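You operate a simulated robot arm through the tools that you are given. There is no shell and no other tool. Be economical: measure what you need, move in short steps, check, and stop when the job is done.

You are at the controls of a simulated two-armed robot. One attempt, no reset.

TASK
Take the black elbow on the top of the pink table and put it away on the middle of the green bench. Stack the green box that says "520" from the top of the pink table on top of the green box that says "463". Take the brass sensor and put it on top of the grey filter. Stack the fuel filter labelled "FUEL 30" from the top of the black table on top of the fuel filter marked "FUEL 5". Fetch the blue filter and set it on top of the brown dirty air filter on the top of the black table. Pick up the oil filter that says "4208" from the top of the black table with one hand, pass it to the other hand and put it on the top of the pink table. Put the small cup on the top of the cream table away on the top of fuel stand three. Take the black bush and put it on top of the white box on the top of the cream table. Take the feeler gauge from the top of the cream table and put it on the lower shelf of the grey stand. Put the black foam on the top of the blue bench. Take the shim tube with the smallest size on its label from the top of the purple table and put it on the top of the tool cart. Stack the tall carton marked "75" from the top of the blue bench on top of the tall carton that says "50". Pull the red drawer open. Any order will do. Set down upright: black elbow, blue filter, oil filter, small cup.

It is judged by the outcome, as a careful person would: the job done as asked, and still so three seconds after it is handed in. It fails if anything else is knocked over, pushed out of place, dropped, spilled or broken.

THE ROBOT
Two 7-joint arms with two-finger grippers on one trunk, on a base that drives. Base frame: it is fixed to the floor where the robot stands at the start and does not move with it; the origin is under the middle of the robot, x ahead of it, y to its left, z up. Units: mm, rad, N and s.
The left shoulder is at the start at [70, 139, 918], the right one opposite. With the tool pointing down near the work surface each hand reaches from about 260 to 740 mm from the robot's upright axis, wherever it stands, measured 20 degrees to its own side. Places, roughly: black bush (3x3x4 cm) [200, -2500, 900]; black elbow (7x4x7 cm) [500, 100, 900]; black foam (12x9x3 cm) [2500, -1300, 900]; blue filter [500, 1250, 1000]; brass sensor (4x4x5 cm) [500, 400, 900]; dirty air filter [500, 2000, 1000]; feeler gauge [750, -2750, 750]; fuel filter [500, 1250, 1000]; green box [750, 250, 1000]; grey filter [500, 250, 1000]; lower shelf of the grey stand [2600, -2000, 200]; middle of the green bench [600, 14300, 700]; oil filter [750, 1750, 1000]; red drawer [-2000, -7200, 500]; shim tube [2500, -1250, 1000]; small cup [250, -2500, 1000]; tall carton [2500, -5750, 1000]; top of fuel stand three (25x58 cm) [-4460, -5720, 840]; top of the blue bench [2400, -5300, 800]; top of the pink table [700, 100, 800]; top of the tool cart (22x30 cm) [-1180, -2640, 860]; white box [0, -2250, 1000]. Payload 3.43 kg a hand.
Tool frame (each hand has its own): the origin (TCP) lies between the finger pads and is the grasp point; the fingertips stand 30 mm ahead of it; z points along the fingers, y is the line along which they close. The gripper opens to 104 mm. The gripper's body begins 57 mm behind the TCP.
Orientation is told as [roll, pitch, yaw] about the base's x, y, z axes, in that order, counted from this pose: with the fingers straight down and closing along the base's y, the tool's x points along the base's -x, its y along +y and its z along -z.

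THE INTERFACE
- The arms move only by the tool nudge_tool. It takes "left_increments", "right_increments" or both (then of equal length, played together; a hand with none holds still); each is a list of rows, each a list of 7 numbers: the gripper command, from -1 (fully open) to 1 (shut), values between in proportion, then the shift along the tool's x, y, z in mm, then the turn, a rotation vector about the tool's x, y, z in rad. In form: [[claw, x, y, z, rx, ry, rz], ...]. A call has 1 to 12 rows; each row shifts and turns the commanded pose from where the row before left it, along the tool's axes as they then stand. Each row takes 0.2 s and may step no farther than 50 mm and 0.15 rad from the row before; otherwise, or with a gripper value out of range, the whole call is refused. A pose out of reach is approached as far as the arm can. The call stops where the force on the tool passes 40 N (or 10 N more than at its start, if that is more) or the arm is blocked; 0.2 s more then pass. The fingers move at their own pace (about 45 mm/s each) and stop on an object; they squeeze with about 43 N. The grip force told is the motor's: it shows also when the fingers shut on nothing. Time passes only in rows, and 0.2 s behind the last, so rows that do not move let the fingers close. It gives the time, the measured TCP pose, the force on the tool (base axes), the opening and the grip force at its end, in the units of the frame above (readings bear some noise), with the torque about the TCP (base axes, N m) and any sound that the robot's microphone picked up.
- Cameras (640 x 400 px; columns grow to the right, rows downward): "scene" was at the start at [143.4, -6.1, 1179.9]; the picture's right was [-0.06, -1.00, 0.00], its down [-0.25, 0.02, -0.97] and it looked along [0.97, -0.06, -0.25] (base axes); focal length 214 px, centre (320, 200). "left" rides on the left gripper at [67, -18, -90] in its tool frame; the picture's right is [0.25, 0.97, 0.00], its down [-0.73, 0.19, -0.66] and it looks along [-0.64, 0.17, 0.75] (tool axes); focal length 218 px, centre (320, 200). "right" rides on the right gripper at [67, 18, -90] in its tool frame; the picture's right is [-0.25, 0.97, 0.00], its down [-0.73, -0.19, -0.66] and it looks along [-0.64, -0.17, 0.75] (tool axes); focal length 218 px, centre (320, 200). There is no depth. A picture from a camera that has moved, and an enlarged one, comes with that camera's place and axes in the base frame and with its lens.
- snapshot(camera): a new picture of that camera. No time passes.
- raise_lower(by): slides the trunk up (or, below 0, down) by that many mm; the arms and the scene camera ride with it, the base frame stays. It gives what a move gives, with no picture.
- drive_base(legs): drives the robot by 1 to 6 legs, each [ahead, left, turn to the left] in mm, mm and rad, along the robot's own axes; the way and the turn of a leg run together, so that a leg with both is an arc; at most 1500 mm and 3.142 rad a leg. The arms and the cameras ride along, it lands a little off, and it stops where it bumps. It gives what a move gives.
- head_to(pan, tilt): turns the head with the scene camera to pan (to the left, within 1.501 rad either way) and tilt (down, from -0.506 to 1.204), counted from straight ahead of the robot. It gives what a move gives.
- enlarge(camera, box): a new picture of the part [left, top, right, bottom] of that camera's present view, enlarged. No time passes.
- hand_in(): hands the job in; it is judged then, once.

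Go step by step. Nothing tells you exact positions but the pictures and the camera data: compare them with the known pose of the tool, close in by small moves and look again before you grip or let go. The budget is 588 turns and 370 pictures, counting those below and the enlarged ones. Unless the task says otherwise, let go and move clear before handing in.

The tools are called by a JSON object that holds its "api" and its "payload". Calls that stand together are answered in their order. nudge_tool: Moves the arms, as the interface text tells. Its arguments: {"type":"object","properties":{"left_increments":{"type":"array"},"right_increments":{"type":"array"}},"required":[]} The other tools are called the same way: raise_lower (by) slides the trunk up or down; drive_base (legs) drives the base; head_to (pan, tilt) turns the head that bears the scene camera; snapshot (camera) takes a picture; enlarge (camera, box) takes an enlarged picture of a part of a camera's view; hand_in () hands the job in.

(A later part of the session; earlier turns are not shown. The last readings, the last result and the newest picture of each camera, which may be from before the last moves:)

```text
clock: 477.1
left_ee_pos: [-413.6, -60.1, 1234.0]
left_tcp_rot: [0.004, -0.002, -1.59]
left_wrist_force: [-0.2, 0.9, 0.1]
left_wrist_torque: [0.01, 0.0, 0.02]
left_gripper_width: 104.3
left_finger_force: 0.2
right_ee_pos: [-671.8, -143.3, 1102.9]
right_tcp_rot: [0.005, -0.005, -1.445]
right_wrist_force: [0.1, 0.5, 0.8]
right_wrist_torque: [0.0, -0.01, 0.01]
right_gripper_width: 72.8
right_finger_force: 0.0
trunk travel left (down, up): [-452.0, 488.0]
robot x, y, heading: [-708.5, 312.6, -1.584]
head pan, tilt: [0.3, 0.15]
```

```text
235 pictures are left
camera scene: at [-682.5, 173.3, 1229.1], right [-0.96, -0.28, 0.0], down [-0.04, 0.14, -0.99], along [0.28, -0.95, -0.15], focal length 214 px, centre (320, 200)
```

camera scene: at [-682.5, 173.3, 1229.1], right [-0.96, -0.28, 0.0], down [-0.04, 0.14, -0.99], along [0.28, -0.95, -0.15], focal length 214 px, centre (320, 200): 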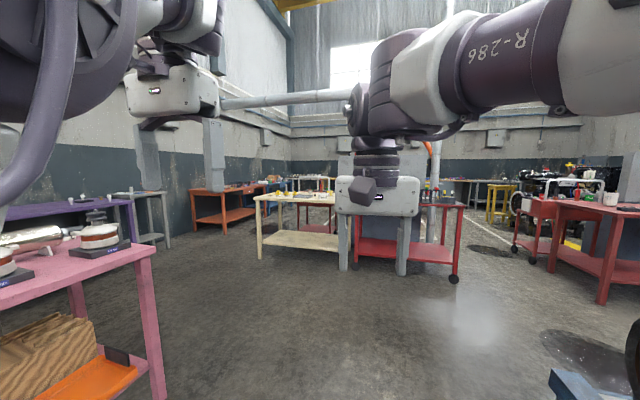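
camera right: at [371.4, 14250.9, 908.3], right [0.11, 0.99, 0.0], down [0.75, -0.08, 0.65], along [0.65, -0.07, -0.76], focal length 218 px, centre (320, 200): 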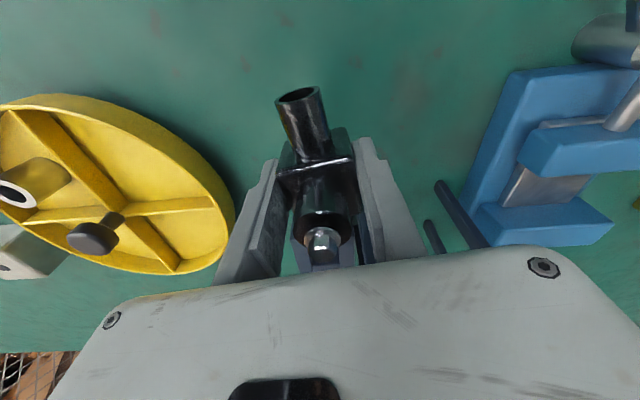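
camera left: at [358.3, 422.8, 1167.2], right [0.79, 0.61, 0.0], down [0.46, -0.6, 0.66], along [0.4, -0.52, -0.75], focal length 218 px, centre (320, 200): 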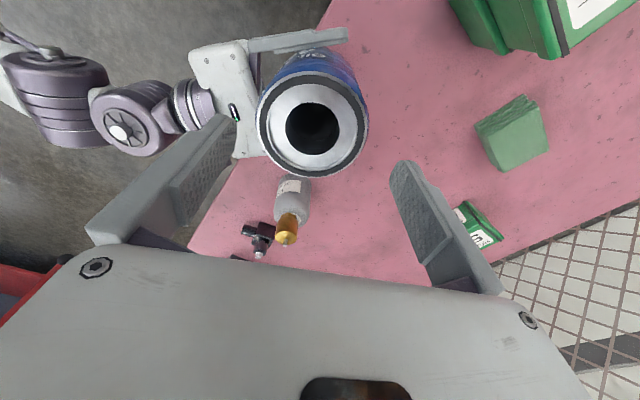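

The cream table is ahead with its front edge near y ≈ −2240. I'll drive up to face it and raise the trunk for an overview.

{"api": "drive_base", "payload": {"legs": [[1500, 0, 0.013], [200, 0, 0], [0, 900, 0]]}}

{"api": "raise_lower", "payload": {"by": 400}}

{"api": "head_to", "payload": {"pan": 0.0, "tilt": 0.6}}

{"api": "snapshot", "payload": {"camera": "scene"}}

```text
clock: 490.0
left_ee_pos: [437.7, -1788.2, 1234.0]
left_tcp_rot: [0.004, -0.004, -1.614]
left_wrist_force: [0.0, 0.2, 1.1]
left_wrist_torque: [-0.01, 0.0, -0.03]
left_gripper_width: 104.1
left_finger_force: 0.0
right_ee_pos: [176.4, -1865.7, 1104.6]
right_tcp_rot: [0.005, -0.003, -1.473]
right_wrist_force: [0.0, 0.6, 0.2]
right_wrist_torque: [0.0, 0.02, -0.01]
right_gripper_width: 72.7
right_finger_force: 0.0
trunk travel left (down, up): [-452.0, 488.0]
robot x, y, heading: [152.3, -1409.5, -1.612]
head pan, tilt: [0.3, 0.15]
```

```text
clock: 493.8
left_ee_pos: [436.7, -1789.9, 1634.4]
left_tcp_rot: [0.003, -0.004, -1.615]
left_wrist_force: [0.3, -0.3, -0.2]
left_wrist_torque: [0.02, 0.0, 0.0]
left_gripper_width: 104.1
left_finger_force: 0.1
right_ee_pos: [177.0, -1865.9, 1504.0]
right_tcp_rot: [0.006, -0.005, -1.475]
right_wrist_force: [-0.3, -0.4, 0.0]
right_wrist_torque: [-0.01, 0.01, 0.0]
right_gripper_width: 72.8
right_finger_force: 0.1
trunk travel left (down, up): [-852.0, 88.0]
robot x, y, heading: [152.5, -1407.4, -1.612]
head pan, tilt: [0.3, 0.15]
```

```text
clock: 494.7
left_ee_pos: [436.3, -1788.5, 1634.7]
left_tcp_rot: [0.004, -0.003, -1.614]
left_wrist_force: [-1.1, -0.1, 0.7]
left_wrist_torque: [0.03, 0.05, -0.02]
left_gripper_width: 103.9
left_finger_force: 0.0
right_ee_pos: [176.4, -1865.2, 1504.4]
right_tcp_rot: [0.004, -0.006, -1.474]
right_wrist_force: [0.4, -0.8, 0.3]
right_wrist_torque: [-0.05, 0.03, 0.02]
right_gripper_width: 72.7
right_finger_force: 0.2
trunk travel left (down, up): [-852.0, 88.0]
robot x, y, heading: [154.4, -1409.4, -1.615]
head pan, tilt: [0.0, 0.6]
```

```text
234 pictures are left
camera scene: at [147.3, -1547.6, 1587.7], right [-1.0, 0.04, 0.0], down [0.02, 0.56, -0.83], along [-0.03, -0.82, -0.56], focal length 214 px, centre (320, 200)
```

scene: 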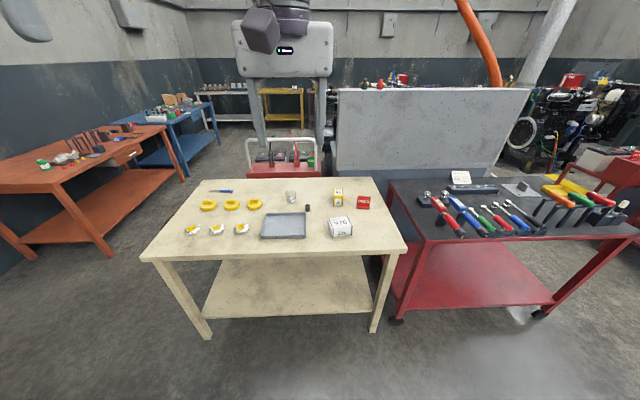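

{"api": "enlarge", "payload": {"camera": "scene", "box": [170, 170, 410, 260]}}

{"api": "enlarge", "payload": {"camera": "scene", "box": [270, 180, 390, 250]}}

{"api": "enlarge", "payload": {"camera": "scene", "box": [390, 160, 640, 260]}}

```text
2.67 times, centred on (290, 215) of scene
camera zoom: at [147.3, -1547.6, 1587.7], right [-1.0, 0.04, 0.0], down [0.02, 0.56, -0.83], along [-0.03, -0.82, -0.56], focal length 572 px, centre (400, 160)
```

zoom: 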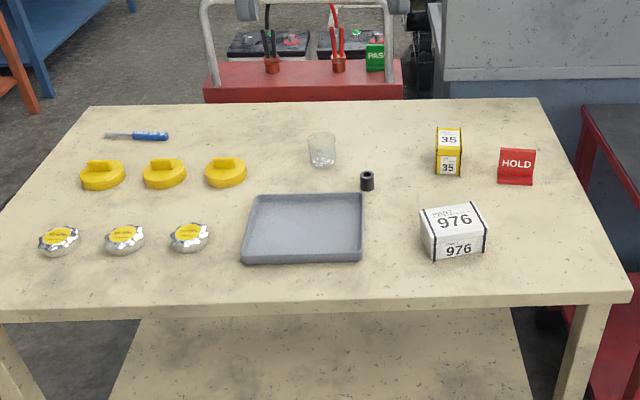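

```text
5.33 times, centred on (330, 215) of scene
camera zoom: at [147.3, -1547.6, 1587.7], right [-1.0, 0.04, 0.0], down [0.02, 0.56, -0.83], along [-0.03, -0.82, -0.56], focal length 1144 px, centre (267, 120)
```

zoom: 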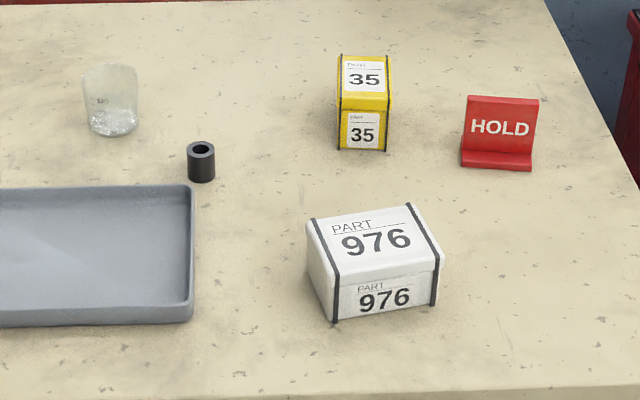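

```text
2.56 times, centred on (515, 210) of scene
camera zoom: at [147.3, -1547.6, 1587.7], right [-1.0, 0.04, 0.0], down [0.02, 0.56, -0.83], along [-0.03, -0.82, -0.56], focal length 549 px, centre (-179, 174)
```

zoom: 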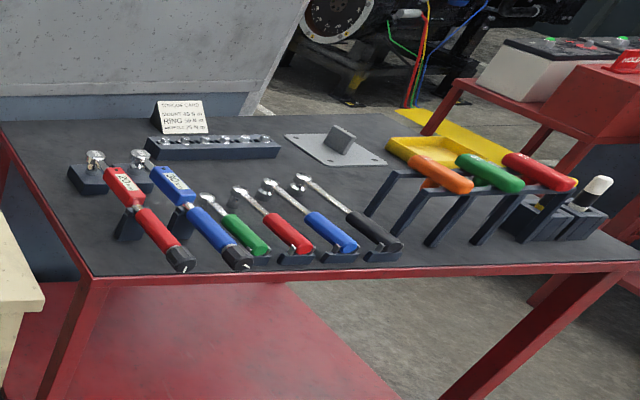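

The cream table's top is near z ≈ 850. The cup is at (276, −2620), bush (175, −2521), feeler gauge (697, −2753), and the white 976 box (14, −2351). I'll start with the bush, using the right hand.

{"api": "raise_lower", "payload": {"by": -400}}

{"api": "drive_base", "payload": {"legs": [[0, -25, 0.043], [480, 0, 0]]}}

{"api": "nudge_tool", "payload": {"right_increments": [[-1, -30, 0, 5, -0.005, 0, 0.045], [-1, -30, 0, 10, 0, 0, 0.1], [-1, -30, 0, 20, 0, 0, 0], [-1, -30, 0, 20, 0, 0, 0], [-1, -20, 0, 20, 0, 0, 0], [-1, 0, 0, 0, 0, 0, 0]]}}

{"api": "snapshot", "payload": {"camera": "right"}}

```text
clock: 498.6
left_ee_pos: [436.3, -1789.0, 1234.7]
left_tcp_rot: [0.006, -0.004, -1.615]
left_wrist_force: [0.3, 0.7, 0.5]
left_wrist_torque: [0.0, -0.02, 0.01]
left_gripper_width: 103.7
left_finger_force: 0.0
right_ee_pos: [177.4, -1866.6, 1103.8]
right_tcp_rot: [0.002, -0.004, -1.472]
right_wrist_force: [0.2, -0.1, -0.2]
right_wrist_torque: [-0.04, 0.04, 0.03]
right_gripper_width: 72.7
right_finger_force: 0.1
trunk travel left (down, up): [-452.0, 488.0]
robot x, y, heading: [159.1, -1407.2, -1.618]
head pan, tilt: [0.0, 0.6]
```

```text
clock: 501.8
left_ee_pos: [432.2, -2247.6, 1234.0]
left_tcp_rot: [0.003, -0.005, -1.567]
left_wrist_force: [-0.3, -0.9, -0.4]
left_wrist_torque: [-0.01, -0.01, 0.0]
left_gripper_width: 103.6
left_finger_force: 0.1
right_ee_pos: [176.5, -2337.5, 1103.6]
right_tcp_rot: [0.004, -0.005, -1.425]
right_wrist_force: [-0.2, 0.3, -0.9]
right_wrist_torque: [-0.02, -0.01, -0.02]
right_gripper_width: 72.8
right_finger_force: 0.1
trunk travel left (down, up): [-452.0, 488.0]
robot x, y, heading: [128.3, -1881.8, -1.566]
head pan, tilt: [0.0, 0.6]
```

```text
clock: 503.2
left_ee_pos: [433.0, -2247.2, 1233.5]
left_tcp_rot: [0.003, -0.006, -1.567]
left_wrist_force: [-0.7, -0.2, -0.4]
left_wrist_torque: [-0.08, 0.0, 0.02]
left_gripper_width: 103.9
left_finger_force: 0.0
right_ee_pos: [191.9, -2416.4, 995.7]
right_tcp_rot: [0.01, -0.007, -1.572]
right_wrist_force: [0.4, 0.8, 0.8]
right_wrist_torque: [-0.01, 0.01, -0.03]
right_gripper_width: 104.1
right_finger_force: 0.0
right hand out of reach, approached as far as the arm can: row 1, 2, 3, 4, 5
trunk travel left (down, up): [-452.0, 488.0]
robot x, y, heading: [128.0, -1881.7, -1.562]
head pan, tilt: [0.0, 0.6]
```

```text
230 pictures are left
camera right: at [208.3, -2348.3, 1084.5], right [0.97, -0.25, 0.01], down [-0.2, -0.73, 0.66], along [-0.16, -0.64, -0.75], focal length 218 px, centre (320, 200)
```

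right: 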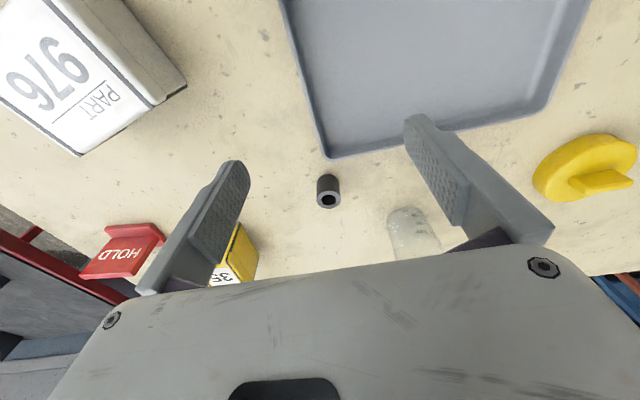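

The right arm can't stretch that far, but the left one reaches well with the base turned to the right. I'll retract the right hand, turn, and extend the left.

{"api": "drive_base", "payload": {"legs": [[-150, 0, 0]]}}

{"api": "nudge_tool", "payload": {"right_increments": [[-1, 20, -5, -25, 0.01, 0, 0], [-1, 20, -5, -25, 0, 0, 0], [-1, 20, -5, -25, 0, 0, 0], [-1, 20, -5, -25, 0, 0, 0], [-1, 0, 0, -25, 0, 0, 0], [-1, 0, 0, -25, 0, 0, 0], [-1, 0, 0, 0, 0, 0, 0], [-1, 0, 0, 0, 0, 0, 0]], "left_increments": [[-1, -24, 9.6, 27, 0, 0, 0], [-1, -24, 9.6, 27, 0, 0, 0], [-1, -24, 9.6, 27, 0, 0, 0], [-1, -24, 9.6, 27, 0, 0, 0], [-1, -24, 9.6, 27, 0, 0, 0], [-1, -24, 9.6, 27, 0, 0, 0], [-1, -24, 9.6, 27, 0, 0, 0], [-1, -22, 9.6, 22, 0, 0, 0]]}}

{"api": "drive_base", "payload": {"legs": [[0, 40, -0.61]]}}

```text
clock: 504.6
left_ee_pos: [431.0, -2095.5, 1234.0]
left_tcp_rot: [0.003, -0.002, -1.569]
left_wrist_force: [0.2, -0.1, 0.5]
left_wrist_torque: [-0.04, 0.0, -0.01]
left_gripper_width: 104.0
left_finger_force: 0.1
right_ee_pos: [190.0, -2265.0, 994.8]
right_tcp_rot: [0.01, -0.007, -1.571]
right_wrist_force: [0.3, 0.0, -0.2]
right_wrist_torque: [0.02, 0.0, 0.01]
right_gripper_width: 104.0
right_finger_force: 0.1
trunk travel left (down, up): [-452.0, 488.0]
robot x, y, heading: [131.4, -1726.1, -1.563]
head pan, tilt: [0.0, 0.6]
```

```text
clock: 506.4
left_ee_pos: [510.0, -2288.4, 1024.1]
left_tcp_rot: [0.005, -0.004, -1.568]
left_wrist_force: [-0.4, 0.2, -0.6]
left_wrist_torque: [0.02, -0.01, 0.03]
left_gripper_width: 104.0
left_finger_force: 0.0
right_ee_pos: [173.2, -2173.0, 1134.8]
right_tcp_rot: [0.003, -0.004, -1.57]
right_wrist_force: [-0.4, -0.7, 0.7]
right_wrist_torque: [0.03, 0.02, -0.02]
right_gripper_width: 103.9
right_finger_force: 0.2
right hand out of reach, approached as far as the arm can: row 6
trunk travel left (down, up): [-452.0, 488.0]
robot x, y, heading: [134.2, -1728.8, -1.566]
head pan, tilt: [0.0, 0.6]
```

```text
clock: 508.5
left_ee_pos: [150.9, -2415.7, 1026.1]
left_tcp_rot: [0.004, -0.001, -2.189]
left_wrist_force: [-0.1, 0.2, 0.4]
left_wrist_torque: [-0.02, 0.01, 0.01]
left_gripper_width: 103.9
left_finger_force: 0.0
right_ee_pos: [-55.1, -2126.6, 1135.8]
right_tcp_rot: [0.003, -0.008, -2.191]
right_wrist_force: [0.7, -0.7, 0.2]
right_wrist_torque: [0.0, -0.03, -0.05]
right_gripper_width: 104.1
right_finger_force: 0.0
trunk travel left (down, up): [-452.0, 488.0]
robot x, y, heading: [167.3, -1740.1, -2.185]
head pan, tilt: [0.0, 0.6]
```

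{"api": "drive_base", "payload": {"legs": [[72, 80, 0]]}}

{"api": "snapshot", "payload": {"camera": "left"}}

```text
clock: 509.6
left_ee_pos: [175.5, -2518.1, 1026.0]
left_tcp_rot: [0.003, -0.005, -2.187]
left_wrist_force: [0.9, -0.6, 0.1]
left_wrist_torque: [-0.01, -0.02, -0.01]
left_gripper_width: 104.0
left_finger_force: 0.0
right_ee_pos: [-31.6, -2229.3, 1136.5]
right_tcp_rot: [0.002, -0.006, -2.19]
right_wrist_force: [-0.1, 0.2, -0.1]
right_wrist_torque: [0.02, 0.01, 0.01]
right_gripper_width: 103.8
right_finger_force: 0.0
trunk travel left (down, up): [-452.0, 488.0]
robot x, y, heading: [192.1, -1842.2, -2.185]
head pan, tilt: [0.0, 0.6]
```

```text
229 pictures are left
camera left: at [200.8, -2453.0, 1114.7], right [0.94, -0.35, 0.0], down [-0.27, -0.7, 0.66], along [-0.23, -0.62, -0.75], focal length 218 px, centre (320, 200)
```

left: 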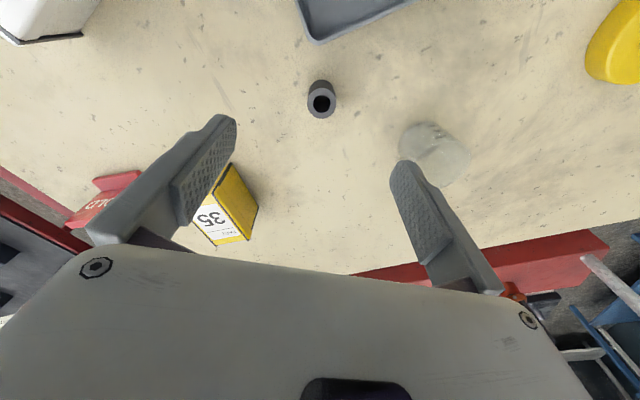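

{"api": "nudge_tool", "payload": {"left_increments": [[-0.4, -1.5, 2, 0, 0, 0, 0], [-0.4, 0, 0, 0, 0, 0, 0], [-0.4, 0, 0, 0, 0, 0, 0]]}}

{"api": "raise_lower", "payload": {"by": -115}}

{"api": "snapshot", "payload": {"camera": "left"}}

```text
clock: 510.4
left_ee_pos: [176.2, -2521.1, 1026.3]
left_tcp_rot: [0.006, -0.004, -2.187]
left_wrist_force: [-0.1, 0.1, 0.6]
left_wrist_torque: [0.01, -0.01, -0.02]
left_gripper_width: 72.7
left_finger_force: 0.1
right_ee_pos: [-32.1, -2229.8, 1136.7]
right_tcp_rot: [0.002, -0.007, -2.189]
right_wrist_force: [0.5, -0.2, 0.0]
right_wrist_torque: [0.01, -0.01, -0.03]
right_gripper_width: 103.8
right_finger_force: 0.1
trunk travel left (down, up): [-452.0, 488.0]
robot x, y, heading: [189.0, -1844.3, -2.179]
head pan, tilt: [0.0, 0.6]
```

```text
clock: 511.9
left_ee_pos: [176.2, -2520.7, 910.6]
left_tcp_rot: [0.004, -0.004, -2.187]
left_wrist_force: [-0.6, 0.1, 0.2]
left_wrist_torque: [-0.02, -0.01, -0.02]
left_gripper_width: 72.9
left_finger_force: 0.1
right_ee_pos: [-32.3, -2229.0, 1021.3]
right_tcp_rot: [0.003, -0.007, -2.189]
right_wrist_force: [0.3, 0.5, 0.3]
right_wrist_torque: [0.0, -0.03, -0.01]
right_gripper_width: 104.0
right_finger_force: 0.0
trunk travel left (down, up): [-337.0, 603.0]
robot x, y, heading: [191.0, -1847.8, -2.179]
head pan, tilt: [0.0, 0.6]
```

```text
228 pictures are left
camera left: at [201.3, -2454.9, 1000.1], right [0.94, -0.35, 0.0], down [-0.27, -0.7, 0.66], along [-0.23, -0.62, -0.75], focal length 218 px, centre (320, 200)
```

left: 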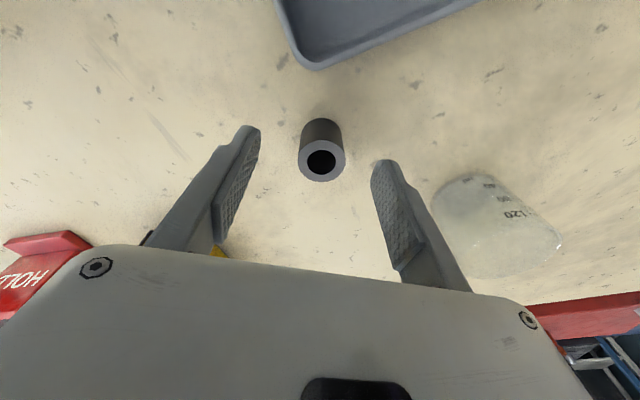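

{"api": "nudge_tool", "payload": {"left_increments": [[-0.4, 2.5, 0.5, 8, 0, 0, 0], [-0.4, 0, 0, 10, 0, 0, 0], [-0.4, 0, 0, 7, 0, 0, 0], [0, 0, 0, 0, 0, 0, 0], [1, 0, 0, 0, 0, 0, 0], [1, 0, 0, 0, 0, 0, 0], [1, 0, 0, 0, 0, 0, 0], [1, 0, 0, 0, 0, 0, 0], [1, 0, 0, 0, 0, 0, 0], [1, 0, 0, 0, 0, 0, 0]]}}

```text
clock: 514.1
left_ee_pos: [176.5, -2529.4, 894.0]
left_tcp_rot: [0.003, -0.001, -2.187]
left_wrist_force: [-0.1, 0.1, 0.6]
left_wrist_torque: [-0.01, 0.02, 0.01]
left_gripper_width: 27.0
left_finger_force: 43.0
left hand out of reach, approached as far as the arm can: row 1, 2, 3
right_ee_pos: [-31.6, -2230.3, 1020.3]
right_tcp_rot: [0.004, -0.007, -2.19]
right_wrist_force: [-0.6, 0.5, 0.2]
right_wrist_torque: [0.0, 0.0, -0.01]
right_gripper_width: 104.2
right_finger_force: 0.0
trunk travel left (down, up): [-337.0, 603.0]
robot x, y, heading: [192.4, -1845.0, -2.184]
head pan, tilt: [0.0, 0.6]
```

The arm slid forward at its lower limit, so the grip is off-centre. I'll open, recentre, and use the trunk for the last bit.

{"api": "nudge_tool", "payload": {"left_increments": [[0, 0, 0, 0, 0, 0, 0], [-0.4, 0, 0, 0, 0, 0, 0], [-0.4, 0, 0, 0, 0, 0, 0], [-0.4, 0, 0, -16, 0, 0, 0], [-0.4, 9, -4, 0, 0, 0, 0], [-0.4, 0, 0, 0, 0, 0, 0]]}}

{"api": "raise_lower", "payload": {"by": -26}}

{"api": "enlarge", "payload": {"camera": "left", "box": [200, 100, 440, 250]}}

```text
clock: 515.5
left_ee_pos: [178.3, -2521.0, 909.1]
left_tcp_rot: [0.003, -0.004, -2.187]
left_wrist_force: [0.8, 0.4, 0.1]
left_wrist_torque: [-0.02, 0.03, -0.01]
left_gripper_width: 72.5
left_finger_force: 0.0
right_ee_pos: [-31.3, -2230.5, 1022.0]
right_tcp_rot: [0.003, -0.007, -2.189]
right_wrist_force: [-0.6, -0.3, 0.0]
right_wrist_torque: [-0.01, 0.0, -0.04]
right_gripper_width: 104.0
right_finger_force: 0.1
trunk travel left (down, up): [-337.0, 603.0]
robot x, y, heading: [188.8, -1843.7, -2.181]
head pan, tilt: [0.0, 0.6]
```

```text
clock: 516.2
left_ee_pos: [176.8, -2519.4, 885.0]
left_tcp_rot: [0.003, -0.005, -2.187]
left_wrist_force: [-2.4, -2.5, 5.8]
left_wrist_torque: [0.15, 0.25, 0.14]
left_gripper_width: 71.6
left_finger_force: 0.1
right_ee_pos: [-30.8, -2229.7, 995.0]
right_tcp_rot: [0.005, -0.006, -2.191]
right_wrist_force: [-0.8, 0.1, -0.8]
right_wrist_torque: [-0.02, 0.03, -0.01]
right_gripper_width: 103.9
right_finger_force: 0.2
trunk travel left (down, up): [-311.0, 629.0]
robot x, y, heading: [189.3, -1844.8, -2.182]
head pan, tilt: [0.0, 0.6]
```

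```text
2.67 times, centred on (320, 175) of left
camera zoom: at [202.1, -2453.9, 973.0], right [0.94, -0.35, 0.0], down [-0.27, -0.7, 0.66], along [-0.23, -0.62, -0.75], focal length 582 px, centre (320, 267)
```

zoom: 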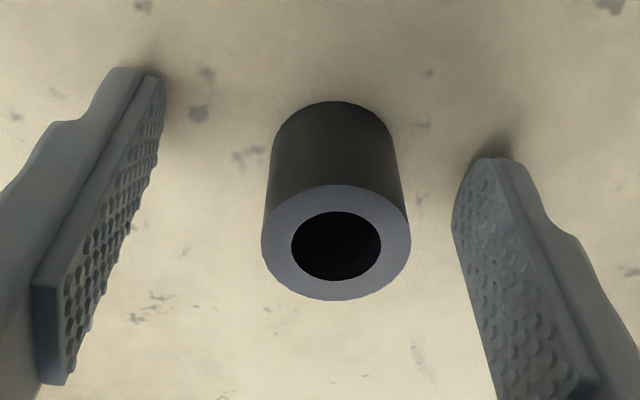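

{"api": "raise_lower", "payload": {"by": 3}}

{"api": "nudge_tool", "payload": {"left_increments": [[0.2, 0, 0, 0, 0, 0, 0], [1, 0, 0, 0, 0, 0, 0], [1, 0, 0, 0, 0, 0, 0], [1, 0, 0, 0, 0, 0, 0], [1, 0, 0, 0, 0, 0, 0], [1, 0, 0, 0, 0, 0, 0]]}}

{"api": "raise_lower", "payload": {"by": 15}}

{"api": "raise_lower", "payload": {"by": 130}}

{"api": "snapshot", "payload": {"camera": "left"}}

```text
clock: 516.8
left_ee_pos: [177.2, -2520.2, 886.6]
left_tcp_rot: [0.006, -0.003, -2.187]
left_wrist_force: [-0.5, 0.0, 1.2]
left_wrist_torque: [0.0, 0.04, 0.02]
left_gripper_width: 72.7
left_finger_force: 0.0
right_ee_pos: [-31.5, -2229.9, 998.6]
right_tcp_rot: [0.003, -0.007, -2.188]
right_wrist_force: [-0.3, -0.3, -0.1]
right_wrist_torque: [-0.01, -0.01, 0.0]
right_gripper_width: 103.9
right_finger_force: 0.1
trunk travel left (down, up): [-314.0, 626.0]
robot x, y, heading: [189.0, -1843.9, -2.182]
head pan, tilt: [0.0, 0.6]
```

```text
clock: 518.1
left_ee_pos: [177.9, -2519.4, 885.8]
left_tcp_rot: [0.004, -0.005, -2.187]
left_wrist_force: [0.2, 0.7, 1.1]
left_wrist_torque: [0.02, -0.01, 0.0]
left_gripper_width: 27.0
left_finger_force: 42.7
right_ee_pos: [-30.7, -2230.9, 997.8]
right_tcp_rot: [0.005, -0.005, -2.192]
right_wrist_force: [0.5, 0.7, 1.4]
right_wrist_torque: [0.02, 0.02, 0.03]
right_gripper_width: 103.9
right_finger_force: 0.0
trunk travel left (down, up): [-314.0, 626.0]
robot x, y, heading: [190.7, -1843.6, -2.182]
head pan, tilt: [0.0, 0.6]
```

```text
clock: 518.8
left_ee_pos: [177.0, -2521.0, 902.1]
left_tcp_rot: [0.003, -0.003, -2.186]
left_wrist_force: [0.1, 0.9, -0.1]
left_wrist_torque: [-0.03, 0.01, -0.02]
left_gripper_width: 27.0
left_finger_force: 42.8
right_ee_pos: [-31.8, -2230.5, 1013.6]
right_tcp_rot: [0.003, -0.007, -2.191]
right_wrist_force: [-0.9, 0.8, -0.3]
right_wrist_torque: [-0.02, 0.0, 0.02]
right_gripper_width: 104.2
right_finger_force: 0.0
trunk travel left (down, up): [-329.0, 611.0]
robot x, y, heading: [189.4, -1843.9, -2.183]
head pan, tilt: [0.0, 0.6]
```

```text
clock: 520.4
left_ee_pos: [177.1, -2521.6, 1030.9]
left_tcp_rot: [0.003, -0.002, -2.187]
left_wrist_force: [0.2, 0.9, -0.2]
left_wrist_torque: [0.02, 0.01, 0.02]
left_gripper_width: 26.8
left_finger_force: 42.9
right_ee_pos: [-31.7, -2230.7, 1143.1]
right_tcp_rot: [0.002, -0.006, -2.19]
right_wrist_force: [0.2, 0.0, 0.9]
right_wrist_torque: [-0.06, 0.01, -0.02]
right_gripper_width: 103.9
right_finger_force: 0.1
trunk travel left (down, up): [-459.0, 481.0]
robot x, y, heading: [188.4, -1844.1, -2.185]
head pan, tilt: [0.0, 0.6]
```

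```text
226 pictures are left
camera left: at [202.4, -2454.6, 1120.2], right [0.94, -0.35, 0.0], down [-0.27, -0.7, 0.66], along [-0.23, -0.62, -0.75], focal length 218 px, centre (320, 200)
```

left: 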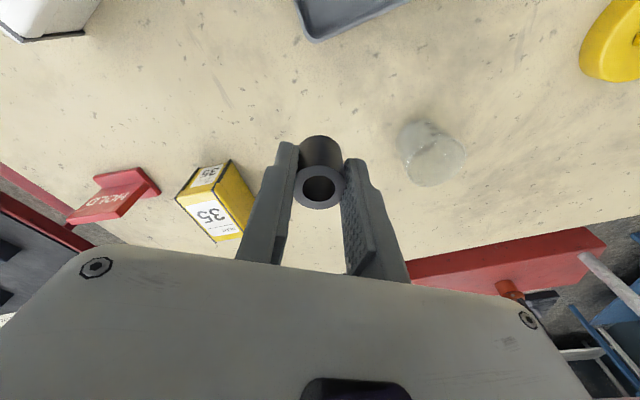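

{"api": "drive_base", "payload": {"legs": [[-74, -154, 0]]}}

{"api": "snapshot", "payload": {"camera": "left"}}

```text
clock: 521.8
left_ee_pos: [96.6, -2372.5, 1031.5]
left_tcp_rot: [0.002, -0.004, -2.184]
left_wrist_force: [-0.3, 0.5, 0.1]
left_wrist_torque: [-0.02, 0.04, -0.03]
left_gripper_width: 27.0
left_finger_force: 42.6
right_ee_pos: [-113.1, -2082.0, 1143.7]
right_tcp_rot: [0.005, -0.006, -2.187]
right_wrist_force: [-0.1, 0.5, 0.7]
right_wrist_torque: [-0.03, 0.0, 0.02]
right_gripper_width: 103.8
right_finger_force: 0.1
trunk travel left (down, up): [-459.0, 481.0]
robot x, y, heading: [111.0, -1692.4, -2.18]
head pan, tilt: [0.0, 0.6]
```

```text
225 pictures are left
camera left: at [121.7, -2306.1, 1120.3], right [0.94, -0.35, 0.0], down [-0.26, -0.7, 0.66], along [-0.23, -0.62, -0.75], focal length 218 px, centre (320, 200)
```

left: 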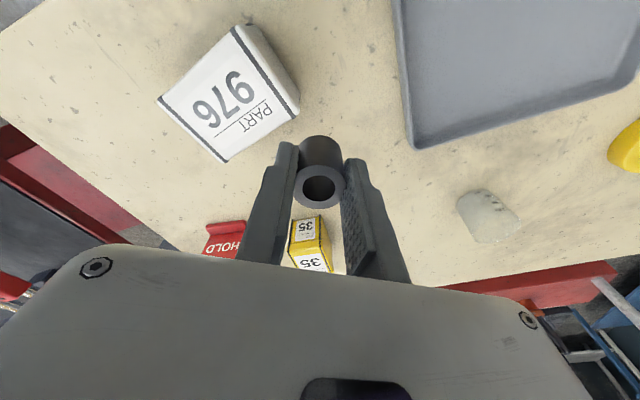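

{"api": "drive_base", "payload": {"legs": [[13, -82, 0]]}}

{"api": "raise_lower", "payload": {"by": -65}}

{"api": "snapshot", "payload": {"camera": "left"}}

```text
clock: 522.9
left_ee_pos: [20.9, -2336.6, 1031.7]
left_tcp_rot: [0.004, -0.003, -2.183]
left_wrist_force: [-0.8, 0.0, -0.5]
left_wrist_torque: [0.0, -0.02, 0.01]
left_gripper_width: 26.9
left_finger_force: 42.9
right_ee_pos: [-187.9, -2046.1, 1142.9]
right_tcp_rot: [0.007, -0.006, -2.187]
right_wrist_force: [-0.1, 0.2, -0.3]
right_wrist_torque: [0.03, -0.01, -0.02]
right_gripper_width: 104.1
right_finger_force: 0.0
trunk travel left (down, up): [-459.0, 481.0]
robot x, y, heading: [34.1, -1658.8, -2.177]
head pan, tilt: [0.0, 0.6]
```

```text
clock: 523.9
left_ee_pos: [22.0, -2337.2, 965.9]
left_tcp_rot: [0.004, -0.007, -2.183]
left_wrist_force: [0.2, -0.5, -0.5]
left_wrist_torque: [0.02, 0.01, 0.03]
left_gripper_width: 26.8
left_finger_force: 43.2
right_ee_pos: [-186.3, -2045.6, 1077.4]
right_tcp_rot: [0.004, -0.007, -2.187]
right_wrist_force: [-1.1, 0.7, 0.1]
right_wrist_torque: [-0.01, 0.02, 0.04]
right_gripper_width: 103.9
right_finger_force: 0.1
trunk travel left (down, up): [-394.0, 546.0]
robot x, y, heading: [31.6, -1661.9, -2.184]
head pan, tilt: [0.0, 0.6]
```

```text
224 pictures are left
camera left: at [47.5, -2269.7, 1055.5], right [0.94, -0.35, 0.0], down [-0.26, -0.7, 0.66], along [-0.23, -0.62, -0.75], focal length 218 px, centre (320, 200)
```

left: 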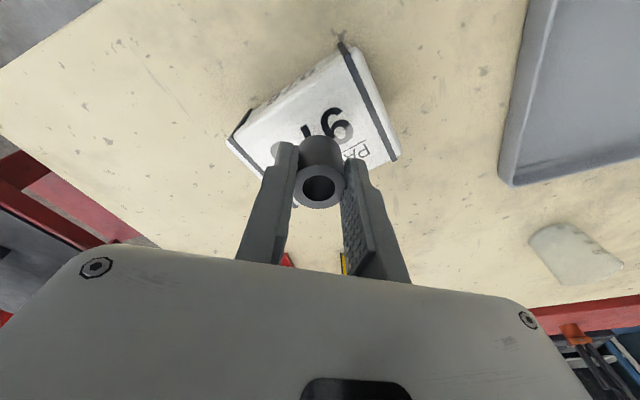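

{"api": "raise_lower", "payload": {"by": -20}}

{"api": "raise_lower", "payload": {"by": -4}}

{"api": "enlarge", "payload": {"camera": "left", "box": [200, 20, 440, 220]}}

```text
clock: 524.6
left_ee_pos: [22.3, -2335.2, 946.5]
left_tcp_rot: [0.003, -0.003, -2.184]
left_wrist_force: [0.2, -0.7, 2.9]
left_wrist_torque: [0.06, -0.01, -0.06]
left_gripper_width: 26.9
left_finger_force: 43.3
right_ee_pos: [-186.6, -2046.1, 1057.8]
right_tcp_rot: [0.004, -0.006, -2.188]
right_wrist_force: [0.1, 1.4, 0.9]
right_wrist_torque: [-0.01, 0.02, 0.03]
right_gripper_width: 104.0
right_finger_force: 0.0
trunk travel left (down, up): [-374.0, 566.0]
robot x, y, heading: [33.4, -1662.0, -2.183]
head pan, tilt: [0.0, 0.6]
```

```text
clock: 525.1
left_ee_pos: [23.3, -2334.0, 944.1]
left_tcp_rot: [0.008, -0.009, -2.185]
left_wrist_force: [-0.6, -5.7, 21.1]
left_wrist_torque: [-0.12, 0.07, 0.08]
left_gripper_width: 26.7
left_finger_force: 43.3
right_ee_pos: [-187.6, -2044.2, 1054.2]
right_tcp_rot: [0.005, -0.009, -2.187]
right_wrist_force: [0.4, -0.1, -0.1]
right_wrist_torque: [0.04, 0.0, -0.02]
right_gripper_width: 104.0
right_finger_force: 0.0
trunk travel left (down, up): [-370.0, 570.0]
robot x, y, heading: [33.9, -1659.7, -2.182]
head pan, tilt: [0.0, 0.6]
```

```text
2.00 times, centred on (320, 120) of left
camera zoom: at [47.7, -2267.9, 1034.0], right [0.94, -0.35, 0.0], down [-0.26, -0.7, 0.66], along [-0.23, -0.62, -0.75], focal length 436 px, centre (320, 360)
```

zoom: 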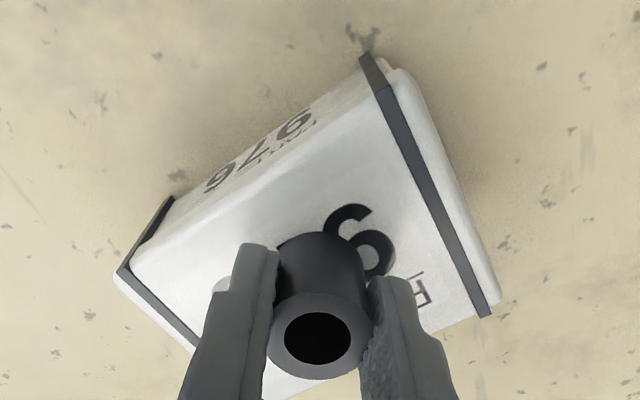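

{"api": "nudge_tool", "payload": {"left_increments": [[1, 0, 0, -2, 0, 0, 0], [0.5, 0, 0, 0, 0, 0, 0], [0.2, 0, 0, 0, 0, 0, 0], [-0.2, 0, 0, 0, 0, 0, 0], [-0.2, 0, 0, 0, 0, 0, 0]]}}

{"api": "raise_lower", "payload": {"by": 110}}

{"api": "snapshot", "payload": {"camera": "left"}}

```text
clock: 526.3
left_ee_pos: [22.4, -2336.3, 944.2]
left_tcp_rot: [0.003, -0.002, -2.185]
left_wrist_force: [-0.1, -0.5, 1.1]
left_wrist_torque: [0.0, 0.03, 0.0]
left_gripper_width: 62.2
left_finger_force: 0.0
right_ee_pos: [-186.9, -2046.5, 1054.6]
right_tcp_rot: [0.003, -0.007, -2.186]
right_wrist_force: [-0.1, 0.6, 0.3]
right_wrist_torque: [0.01, -0.01, -0.01]
right_gripper_width: 104.1
right_finger_force: 0.0
trunk travel left (down, up): [-370.0, 570.0]
robot x, y, heading: [33.0, -1666.1, -2.177]
head pan, tilt: [0.0, 0.6]
```

```text
clock: 527.8
left_ee_pos: [21.4, -2335.8, 1053.2]
left_tcp_rot: [0.005, -0.003, -2.185]
left_wrist_force: [0.4, -0.8, -0.6]
left_wrist_torque: [0.01, -0.01, 0.0]
left_gripper_width: 62.3
left_finger_force: 0.0
right_ee_pos: [-187.4, -2046.3, 1165.2]
right_tcp_rot: [0.002, -0.004, -2.187]
right_wrist_force: [0.0, -0.3, -0.3]
right_wrist_torque: [-0.05, -0.02, -0.04]
right_gripper_width: 103.8
right_finger_force: 0.0
trunk travel left (down, up): [-480.0, 460.0]
robot x, y, heading: [28.8, -1663.1, -2.183]
head pan, tilt: [0.0, 0.6]
```

```text
222 pictures are left
camera left: at [47.3, -2270.3, 1143.0], right [0.94, -0.35, 0.0], down [-0.26, -0.7, 0.66], along [-0.23, -0.62, -0.75], focal length 218 px, centre (320, 200)
```

left: 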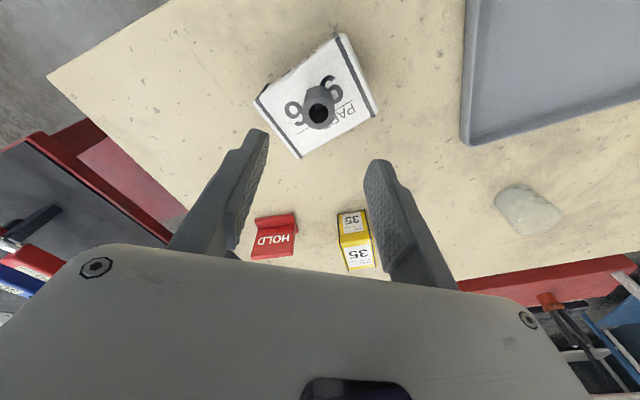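

The bush sits on the white box. Next is the feeler gauge; it lies near the back of the table, so I'll come at it from the table's +x end.

{"api": "drive_base", "payload": {"legs": [[-767, 1099, 0], [0, 0, -1.575]]}}

{"api": "head_to", "payload": {"pan": 0.7, "tilt": 0.3}}

{"api": "snapshot", "payload": {"camera": "scene"}}

```text
clock: 538.5
left_ee_pos: [735.1, -1649.0, 1054.5]
left_tcp_rot: [0.004, -0.004, 2.507]
left_wrist_force: [0.8, 1.1, 0.2]
left_wrist_torque: [0.01, 0.02, -0.02]
left_gripper_width: 62.4
left_finger_force: 0.0
right_ee_pos: [1027.1, -1445.2, 1164.0]
right_tcp_rot: [0.003, -0.006, 2.506]
right_wrist_force: [-0.8, -0.5, -0.3]
right_wrist_torque: [0.01, -0.01, -0.03]
right_gripper_width: 104.0
right_finger_force: 0.0
trunk travel left (down, up): [-480.0, 460.0]
robot x, y, heading: [1409.8, -1673.1, 2.513]
head pan, tilt: [0.0, 0.6]
```

```text
clock: 539.5
left_ee_pos: [733.9, -1648.2, 1053.5]
left_tcp_rot: [0.004, -0.003, 2.508]
left_wrist_force: [-0.3, 0.6, -0.7]
left_wrist_torque: [0.01, -0.02, -0.01]
left_gripper_width: 62.5
left_finger_force: 0.1
right_ee_pos: [1027.5, -1445.0, 1165.2]
right_tcp_rot: [0.003, -0.006, 2.507]
right_wrist_force: [-0.3, -0.1, 0.7]
right_wrist_torque: [-0.02, 0.0, 0.01]
right_gripper_width: 103.9
right_finger_force: 0.0
trunk travel left (down, up): [-480.0, 460.0]
robot x, y, heading: [1413.2, -1673.0, 2.512]
head pan, tilt: [0.7, 0.3]
```

```text
221 pictures are left
camera scene: at [1275.3, -1650.5, 1243.1], right [-0.07, 1.0, 0.0], down [0.3, 0.02, -0.96], along [-0.95, -0.07, -0.3], focal length 214 px, centre (320, 200)
```

scene: 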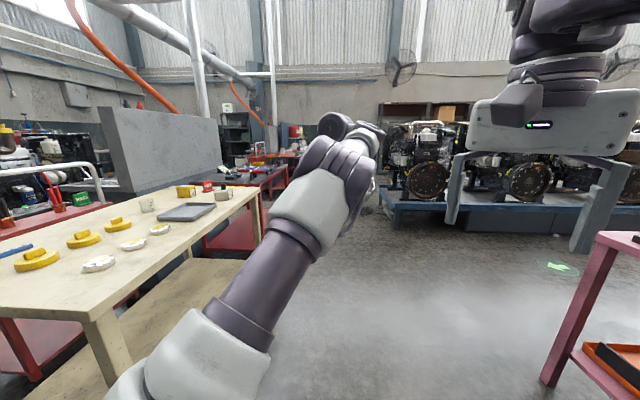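

{"api": "drive_base", "payload": {"legs": [[-618, 911, 0]]}}

{"api": "nudge_tool", "payload": {"left_increments": [[-1, 0, 0, 0, 0, 0, -0.13], [-1, 0, 0, 0, 0, 0, -0.13], [-1, 0, 0, 0, 0, 0, -0.13], [-1, 0, 0, 0, 0, 0, -0.13], [-1, 0, 0, 0, 0, 0, -0.11], [-1, 0, 0, 0, 0, 0, 0]]}}

{"api": "snapshot", "payload": {"camera": "left"}}

```text
clock: 545.1
left_ee_pos: [692.3, -2731.1, 1054.7]
left_tcp_rot: [0.002, -0.004, 2.5]
left_wrist_force: [0.2, -0.1, 0.0]
left_wrist_torque: [0.02, 0.03, 0.01]
left_gripper_width: 62.5
left_finger_force: 0.0
right_ee_pos: [986.1, -2529.3, 1163.9]
right_tcp_rot: [0.004, -0.007, 2.496]
right_wrist_force: [0.6, 1.2, 0.5]
right_wrist_torque: [-0.02, 0.01, 0.0]
right_gripper_width: 103.9
right_finger_force: 0.1
trunk travel left (down, up): [-480.0, 460.0]
robot x, y, heading: [1368.5, -2758.4, 2.501]
head pan, tilt: [0.7, 0.3]
```

```text
clock: 546.5
left_ee_pos: [692.3, -2731.4, 1054.0]
left_tcp_rot: [-0.001, -0.005, 3.131]
left_wrist_force: [0.0, 0.4, 0.2]
left_wrist_torque: [-0.03, 0.0, 0.03]
left_gripper_width: 104.1
left_finger_force: 0.0
right_ee_pos: [987.2, -2529.8, 1164.0]
right_tcp_rot: [0.003, -0.008, 2.497]
right_wrist_force: [0.3, -0.4, 0.0]
right_wrist_torque: [0.04, 0.0, -0.02]
right_gripper_width: 104.1
right_finger_force: 0.0
trunk travel left (down, up): [-480.0, 460.0]
robot x, y, heading: [1363.8, -2760.8, 2.502]
head pan, tilt: [0.7, 0.3]
```

```text
220 pictures are left
camera left: at [760.3, -2713.0, 1142.9], right [0.24, -0.97, 0.0], down [-0.73, -0.18, 0.66], along [-0.64, -0.16, -0.75], focal length 218 px, centre (320, 200)
```

left: 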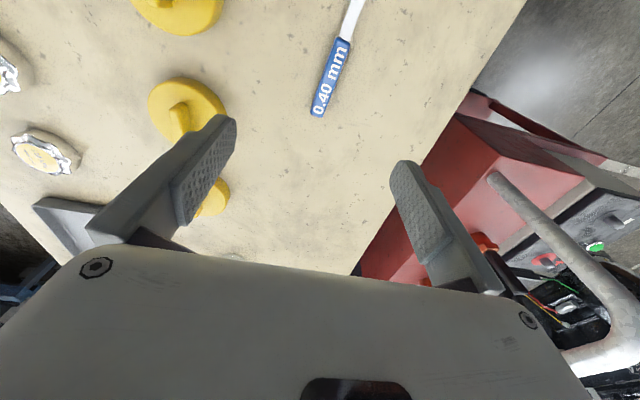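

{"api": "nudge_tool", "payload": {"left_increments": [[-1, 10.7, 8.6, 0, 0, 0, 0.1], [-1, 0, 0, 0, 0, 0, 0]]}}

{"api": "raise_lower", "payload": {"by": -115}}

{"api": "snapshot", "payload": {"camera": "left"}}

```text
clock: 547.1
left_ee_pos: [696.4, -2736.9, 1056.9]
left_tcp_rot: [0.002, -0.001, 3.027]
left_wrist_force: [-0.4, -0.3, -0.1]
left_wrist_torque: [-0.01, 0.02, -0.02]
left_gripper_width: 104.0
left_finger_force: 0.1
left hand out of reach, approached as far as the arm can: row 1
right_ee_pos: [988.2, -2529.4, 1164.0]
right_tcp_rot: [0.003, -0.005, 2.495]
right_wrist_force: [0.7, -0.1, -1.6]
right_wrist_torque: [0.01, 0.02, -0.01]
right_gripper_width: 104.0
right_finger_force: 0.1
trunk travel left (down, up): [-480.0, 460.0]
robot x, y, heading: [1368.4, -2759.8, 2.501]
head pan, tilt: [0.7, 0.3]
```

```text
clock: 548.6
left_ee_pos: [696.4, -2737.6, 942.7]
left_tcp_rot: [0.002, -0.003, 3.03]
left_wrist_force: [-0.3, -0.9, 0.1]
left_wrist_torque: [0.01, -0.03, 0.01]
left_gripper_width: 104.0
left_finger_force: 0.0
right_ee_pos: [987.2, -2530.4, 1050.2]
right_tcp_rot: [0.004, -0.006, 2.496]
right_wrist_force: [0.0, 0.0, -0.1]
right_wrist_torque: [-0.01, -0.02, -0.03]
right_gripper_width: 103.9
right_finger_force: 0.1
trunk travel left (down, up): [-365.0, 575.0]
robot x, y, heading: [1366.8, -2762.7, 2.504]
head pan, tilt: [0.7, 0.3]
```

```text
219 pictures are left
camera left: at [766.8, -2726.4, 1032.2], right [0.14, -0.99, 0.0], down [-0.74, -0.11, 0.66], along [-0.65, -0.09, -0.75], focal length 218 px, centre (320, 200)
```

left: 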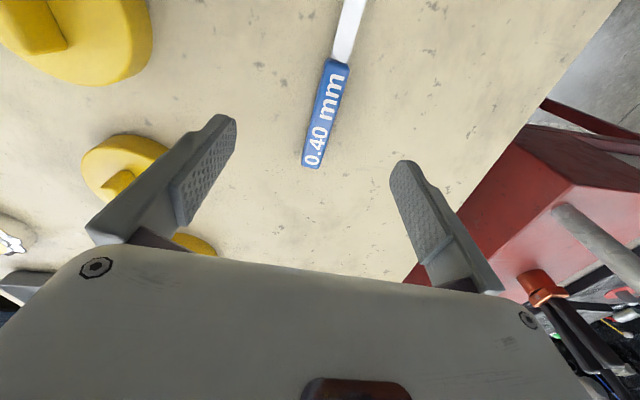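

{"api": "drive_base", "payload": {"legs": [[-9, -3.5, 0]]}}

{"api": "nudge_tool", "payload": {"left_increments": [[-0.2, 0, 0, 0, 0, 0, 0], [-0.2, 0, 0, 0, 0, 0, 0], [-0.2, 0, 0, 0, 0, 0, 0]]}}

{"api": "raise_lower", "payload": {"by": -53}}

{"api": "snapshot", "payload": {"camera": "left"}}

```text
clock: 549.3
left_ee_pos: [705.7, -2738.1, 942.2]
left_tcp_rot: [0.0, -0.002, 3.028]
left_wrist_force: [0.0, 0.5, 0.7]
left_wrist_torque: [-0.01, -0.02, 0.02]
left_gripper_width: 103.9
left_finger_force: 0.0
right_ee_pos: [996.9, -2532.9, 1048.7]
right_tcp_rot: [0.003, -0.003, 2.495]
right_wrist_force: [0.2, -0.3, -0.2]
right_wrist_torque: [-0.01, 0.01, 0.03]
right_gripper_width: 103.8
right_finger_force: 0.1
trunk travel left (down, up): [-365.0, 575.0]
robot x, y, heading: [1373.2, -2764.0, 2.504]
head pan, tilt: [0.7, 0.3]
```

```text
clock: 550.1
left_ee_pos: [706.3, -2739.7, 943.3]
left_tcp_rot: [0.002, -0.002, 3.028]
left_wrist_force: [-0.4, 0.9, -0.2]
left_wrist_torque: [-0.02, 0.01, -0.01]
left_gripper_width: 62.4
left_finger_force: 0.0
right_ee_pos: [996.5, -2532.0, 1049.8]
right_tcp_rot: [0.003, -0.004, 2.495]
right_wrist_force: [0.2, -0.5, 0.3]
right_wrist_torque: [0.02, 0.02, -0.04]
right_gripper_width: 104.3
right_finger_force: 0.0
trunk travel left (down, up): [-365.0, 575.0]
robot x, y, heading: [1374.2, -2760.4, 2.5]
head pan, tilt: [0.7, 0.3]
```

```text
clock: 551.1
left_ee_pos: [706.5, -2738.5, 888.1]
left_tcp_rot: [0.001, -0.003, 3.028]
left_wrist_force: [0.7, -0.1, 0.0]
left_wrist_torque: [0.0, 0.0, -0.01]
left_gripper_width: 62.5
left_finger_force: 0.0
right_ee_pos: [996.6, -2531.9, 997.2]
right_tcp_rot: [0.003, -0.006, 2.495]
right_wrist_force: [0.1, -0.1, 1.0]
right_wrist_torque: [0.0, 0.02, 0.0]
right_gripper_width: 104.2
right_finger_force: 0.0
trunk travel left (down, up): [-312.0, 628.0]
robot x, y, heading: [1373.9, -2766.3, 2.5]
head pan, tilt: [0.7, 0.3]
```

```text
218 pictures are left
camera left: at [776.1, -2728.8, 979.0], right [0.14, -0.99, 0.0], down [-0.74, -0.11, 0.66], along [-0.65, -0.09, -0.75], focal length 218 px, centre (320, 200)
```

left: 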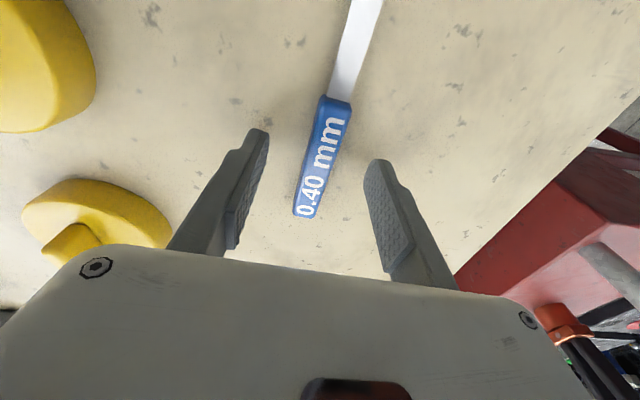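

{"api": "raise_lower", "payload": {"by": -3}}

{"api": "nudge_tool", "payload": {"left_increments": [[0.3, 0, 0, 0, 0, 0, 0], [0.6, 0, 0, 0, 0, 0, 0], [1, 0, 0, 0, 0, 0, 0], [1, 0, 0, 0, 0, 0, 0], [1, 0, 0, 0, 0, 0, 0], [1, 0, 0, 0, 0, 0, 0], [1, 0, 0, 0, 0, 0, 0], [1, 0, 0, 0, 0, 0, 0]]}}

{"api": "raise_lower", "payload": {"by": 20}}

{"api": "snapshot", "payload": {"camera": "left"}}

```text
clock: 551.6
left_ee_pos: [707.1, -2738.9, 886.4]
left_tcp_rot: [0.001, -0.004, 3.029]
left_wrist_force: [0.1, 0.2, -0.1]
left_wrist_torque: [0.0, 0.02, 0.0]
left_gripper_width: 62.6
left_finger_force: 0.1
right_ee_pos: [996.9, -2533.2, 993.0]
right_tcp_rot: [0.003, -0.007, 2.497]
right_wrist_force: [-0.8, -0.1, 1.3]
right_wrist_torque: [0.01, 0.01, 0.0]
right_gripper_width: 104.0
right_finger_force: 0.0
trunk travel left (down, up): [-309.0, 631.0]
robot x, y, heading: [1376.4, -2764.1, 2.497]
head pan, tilt: [0.7, 0.3]
```

```text
clock: 553.4
left_ee_pos: [706.2, -2740.0, 886.4]
left_tcp_rot: [0.002, -0.002, 3.029]
left_wrist_force: [-0.6, -0.2, -0.1]
left_wrist_torque: [-0.01, -0.04, -0.02]
left_gripper_width: 16.5
left_finger_force: 43.2
right_ee_pos: [995.8, -2531.7, 992.6]
right_tcp_rot: [0.005, -0.005, 2.494]
right_wrist_force: [0.5, 0.3, -0.7]
right_wrist_torque: [0.01, 0.02, -0.02]
right_gripper_width: 104.2
right_finger_force: 0.1
trunk travel left (down, up): [-309.0, 631.0]
robot x, y, heading: [1377.8, -2762.3, 2.5]
head pan, tilt: [0.7, 0.3]
```

```text
clock: 554.1
left_ee_pos: [705.6, -2738.8, 906.5]
left_tcp_rot: [0.002, -0.002, 3.028]
left_wrist_force: [-0.1, -0.1, -0.5]
left_wrist_torque: [0.03, -0.04, -0.01]
left_gripper_width: 16.9
left_finger_force: 43.1
right_ee_pos: [996.6, -2532.5, 1013.1]
right_tcp_rot: [0.003, -0.005, 2.496]
right_wrist_force: [-0.3, -0.2, -0.5]
right_wrist_torque: [0.0, -0.02, -0.02]
right_gripper_width: 103.7
right_finger_force: 0.0
trunk travel left (down, up): [-329.0, 611.0]
robot x, y, heading: [1375.2, -2763.5, 2.501]
head pan, tilt: [0.7, 0.3]
```

```text
217 pictures are left
camera left: at [775.4, -2728.5, 995.6], right [0.14, -0.99, 0.0], down [-0.74, -0.11, 0.66], along [-0.65, -0.09, -0.75], focal length 218 px, centre (320, 200)
```

left: 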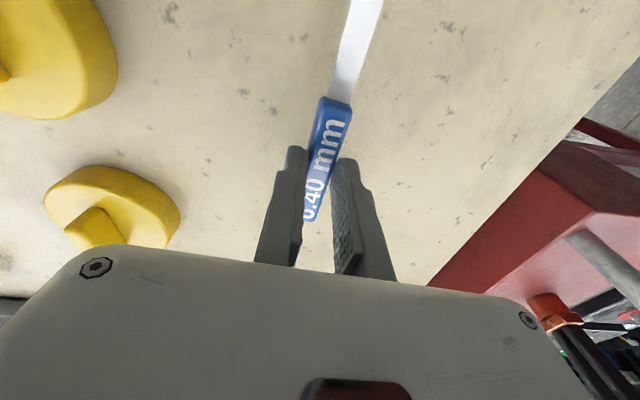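

The feeler gauge is held. I'll lift it, leave the table and have a look at the grey stand.

{"api": "raise_lower", "payload": {"by": 180}}

{"api": "drive_base", "payload": {"legs": [[350, -731, 0], [0, 0, -2.5]]}}

{"api": "head_to", "payload": {"pan": 0.0, "tilt": 0.3}}

{"api": "snapshot", "payload": {"camera": "scene"}}

```text
clock: 556.1
left_ee_pos: [705.2, -2738.8, 1086.2]
left_tcp_rot: [0.002, -0.003, 3.027]
left_wrist_force: [-0.7, -0.1, -0.7]
left_wrist_torque: [0.05, 0.0, -0.01]
left_gripper_width: 16.9
left_finger_force: 42.7
right_ee_pos: [995.9, -2531.5, 1193.5]
right_tcp_rot: [0.004, -0.005, 2.496]
right_wrist_force: [-0.1, 0.4, -0.2]
right_wrist_torque: [-0.02, -0.02, 0.03]
right_gripper_width: 104.0
right_finger_force: 0.1
trunk travel left (down, up): [-509.0, 431.0]
robot x, y, heading: [1375.4, -2764.7, 2.506]
head pan, tilt: [0.7, 0.3]
```

```text
clock: 566.4
left_ee_pos: [2090.8, -1598.8, 1085.2]
left_tcp_rot: [0.001, -0.003, 0.507]
left_wrist_force: [-0.5, 0.6, -0.3]
left_wrist_torque: [-0.03, -0.02, 0.0]
left_gripper_width: 16.6
left_finger_force: 42.9
right_ee_pos: [1975.7, -1936.2, 1192.9]
right_tcp_rot: [0.005, -0.005, -0.026]
right_wrist_force: [0.4, 0.4, -0.4]
right_wrist_torque: [-0.03, 0.01, -0.01]
right_gripper_width: 104.1
right_finger_force: 0.1
trunk travel left (down, up): [-509.0, 431.0]
robot x, y, heading: [1530.0, -1966.1, -0.017]
head pan, tilt: [0.7, 0.3]
```

```text
clock: 567.4
left_ee_pos: [2091.2, -1599.6, 1086.1]
left_tcp_rot: [0.0, -0.002, 0.508]
left_wrist_force: [-1.1, -0.2, -0.4]
left_wrist_torque: [0.03, 0.02, 0.0]
left_gripper_width: 16.9
left_finger_force: 43.2
right_ee_pos: [1974.8, -1935.6, 1194.1]
right_tcp_rot: [0.002, -0.007, -0.026]
right_wrist_force: [-1.0, 0.0, 0.1]
right_wrist_torque: [0.03, 0.0, 0.0]
right_gripper_width: 104.0
right_finger_force: 0.0
trunk travel left (down, up): [-509.0, 431.0]
robot x, y, heading: [1533.1, -1967.9, -0.021]
head pan, tilt: [0.0, 0.3]
```

```text
216 pictures are left
camera scene: at [1675.2, -1970.7, 1272.1], right [-0.02, -1.0, 0.0], down [-0.3, 0.01, -0.96], along [0.95, -0.02, -0.3], focal length 214 px, centre (320, 200)
```

scene: 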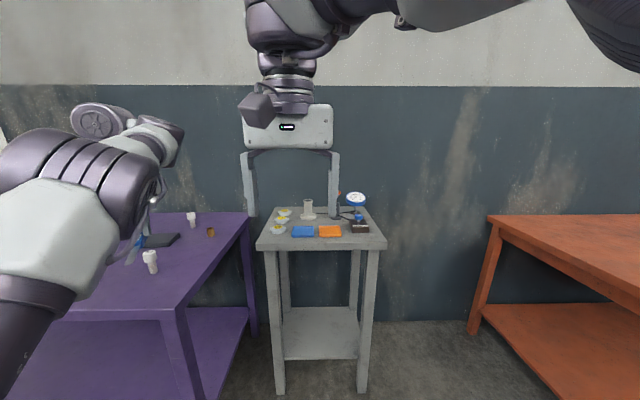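

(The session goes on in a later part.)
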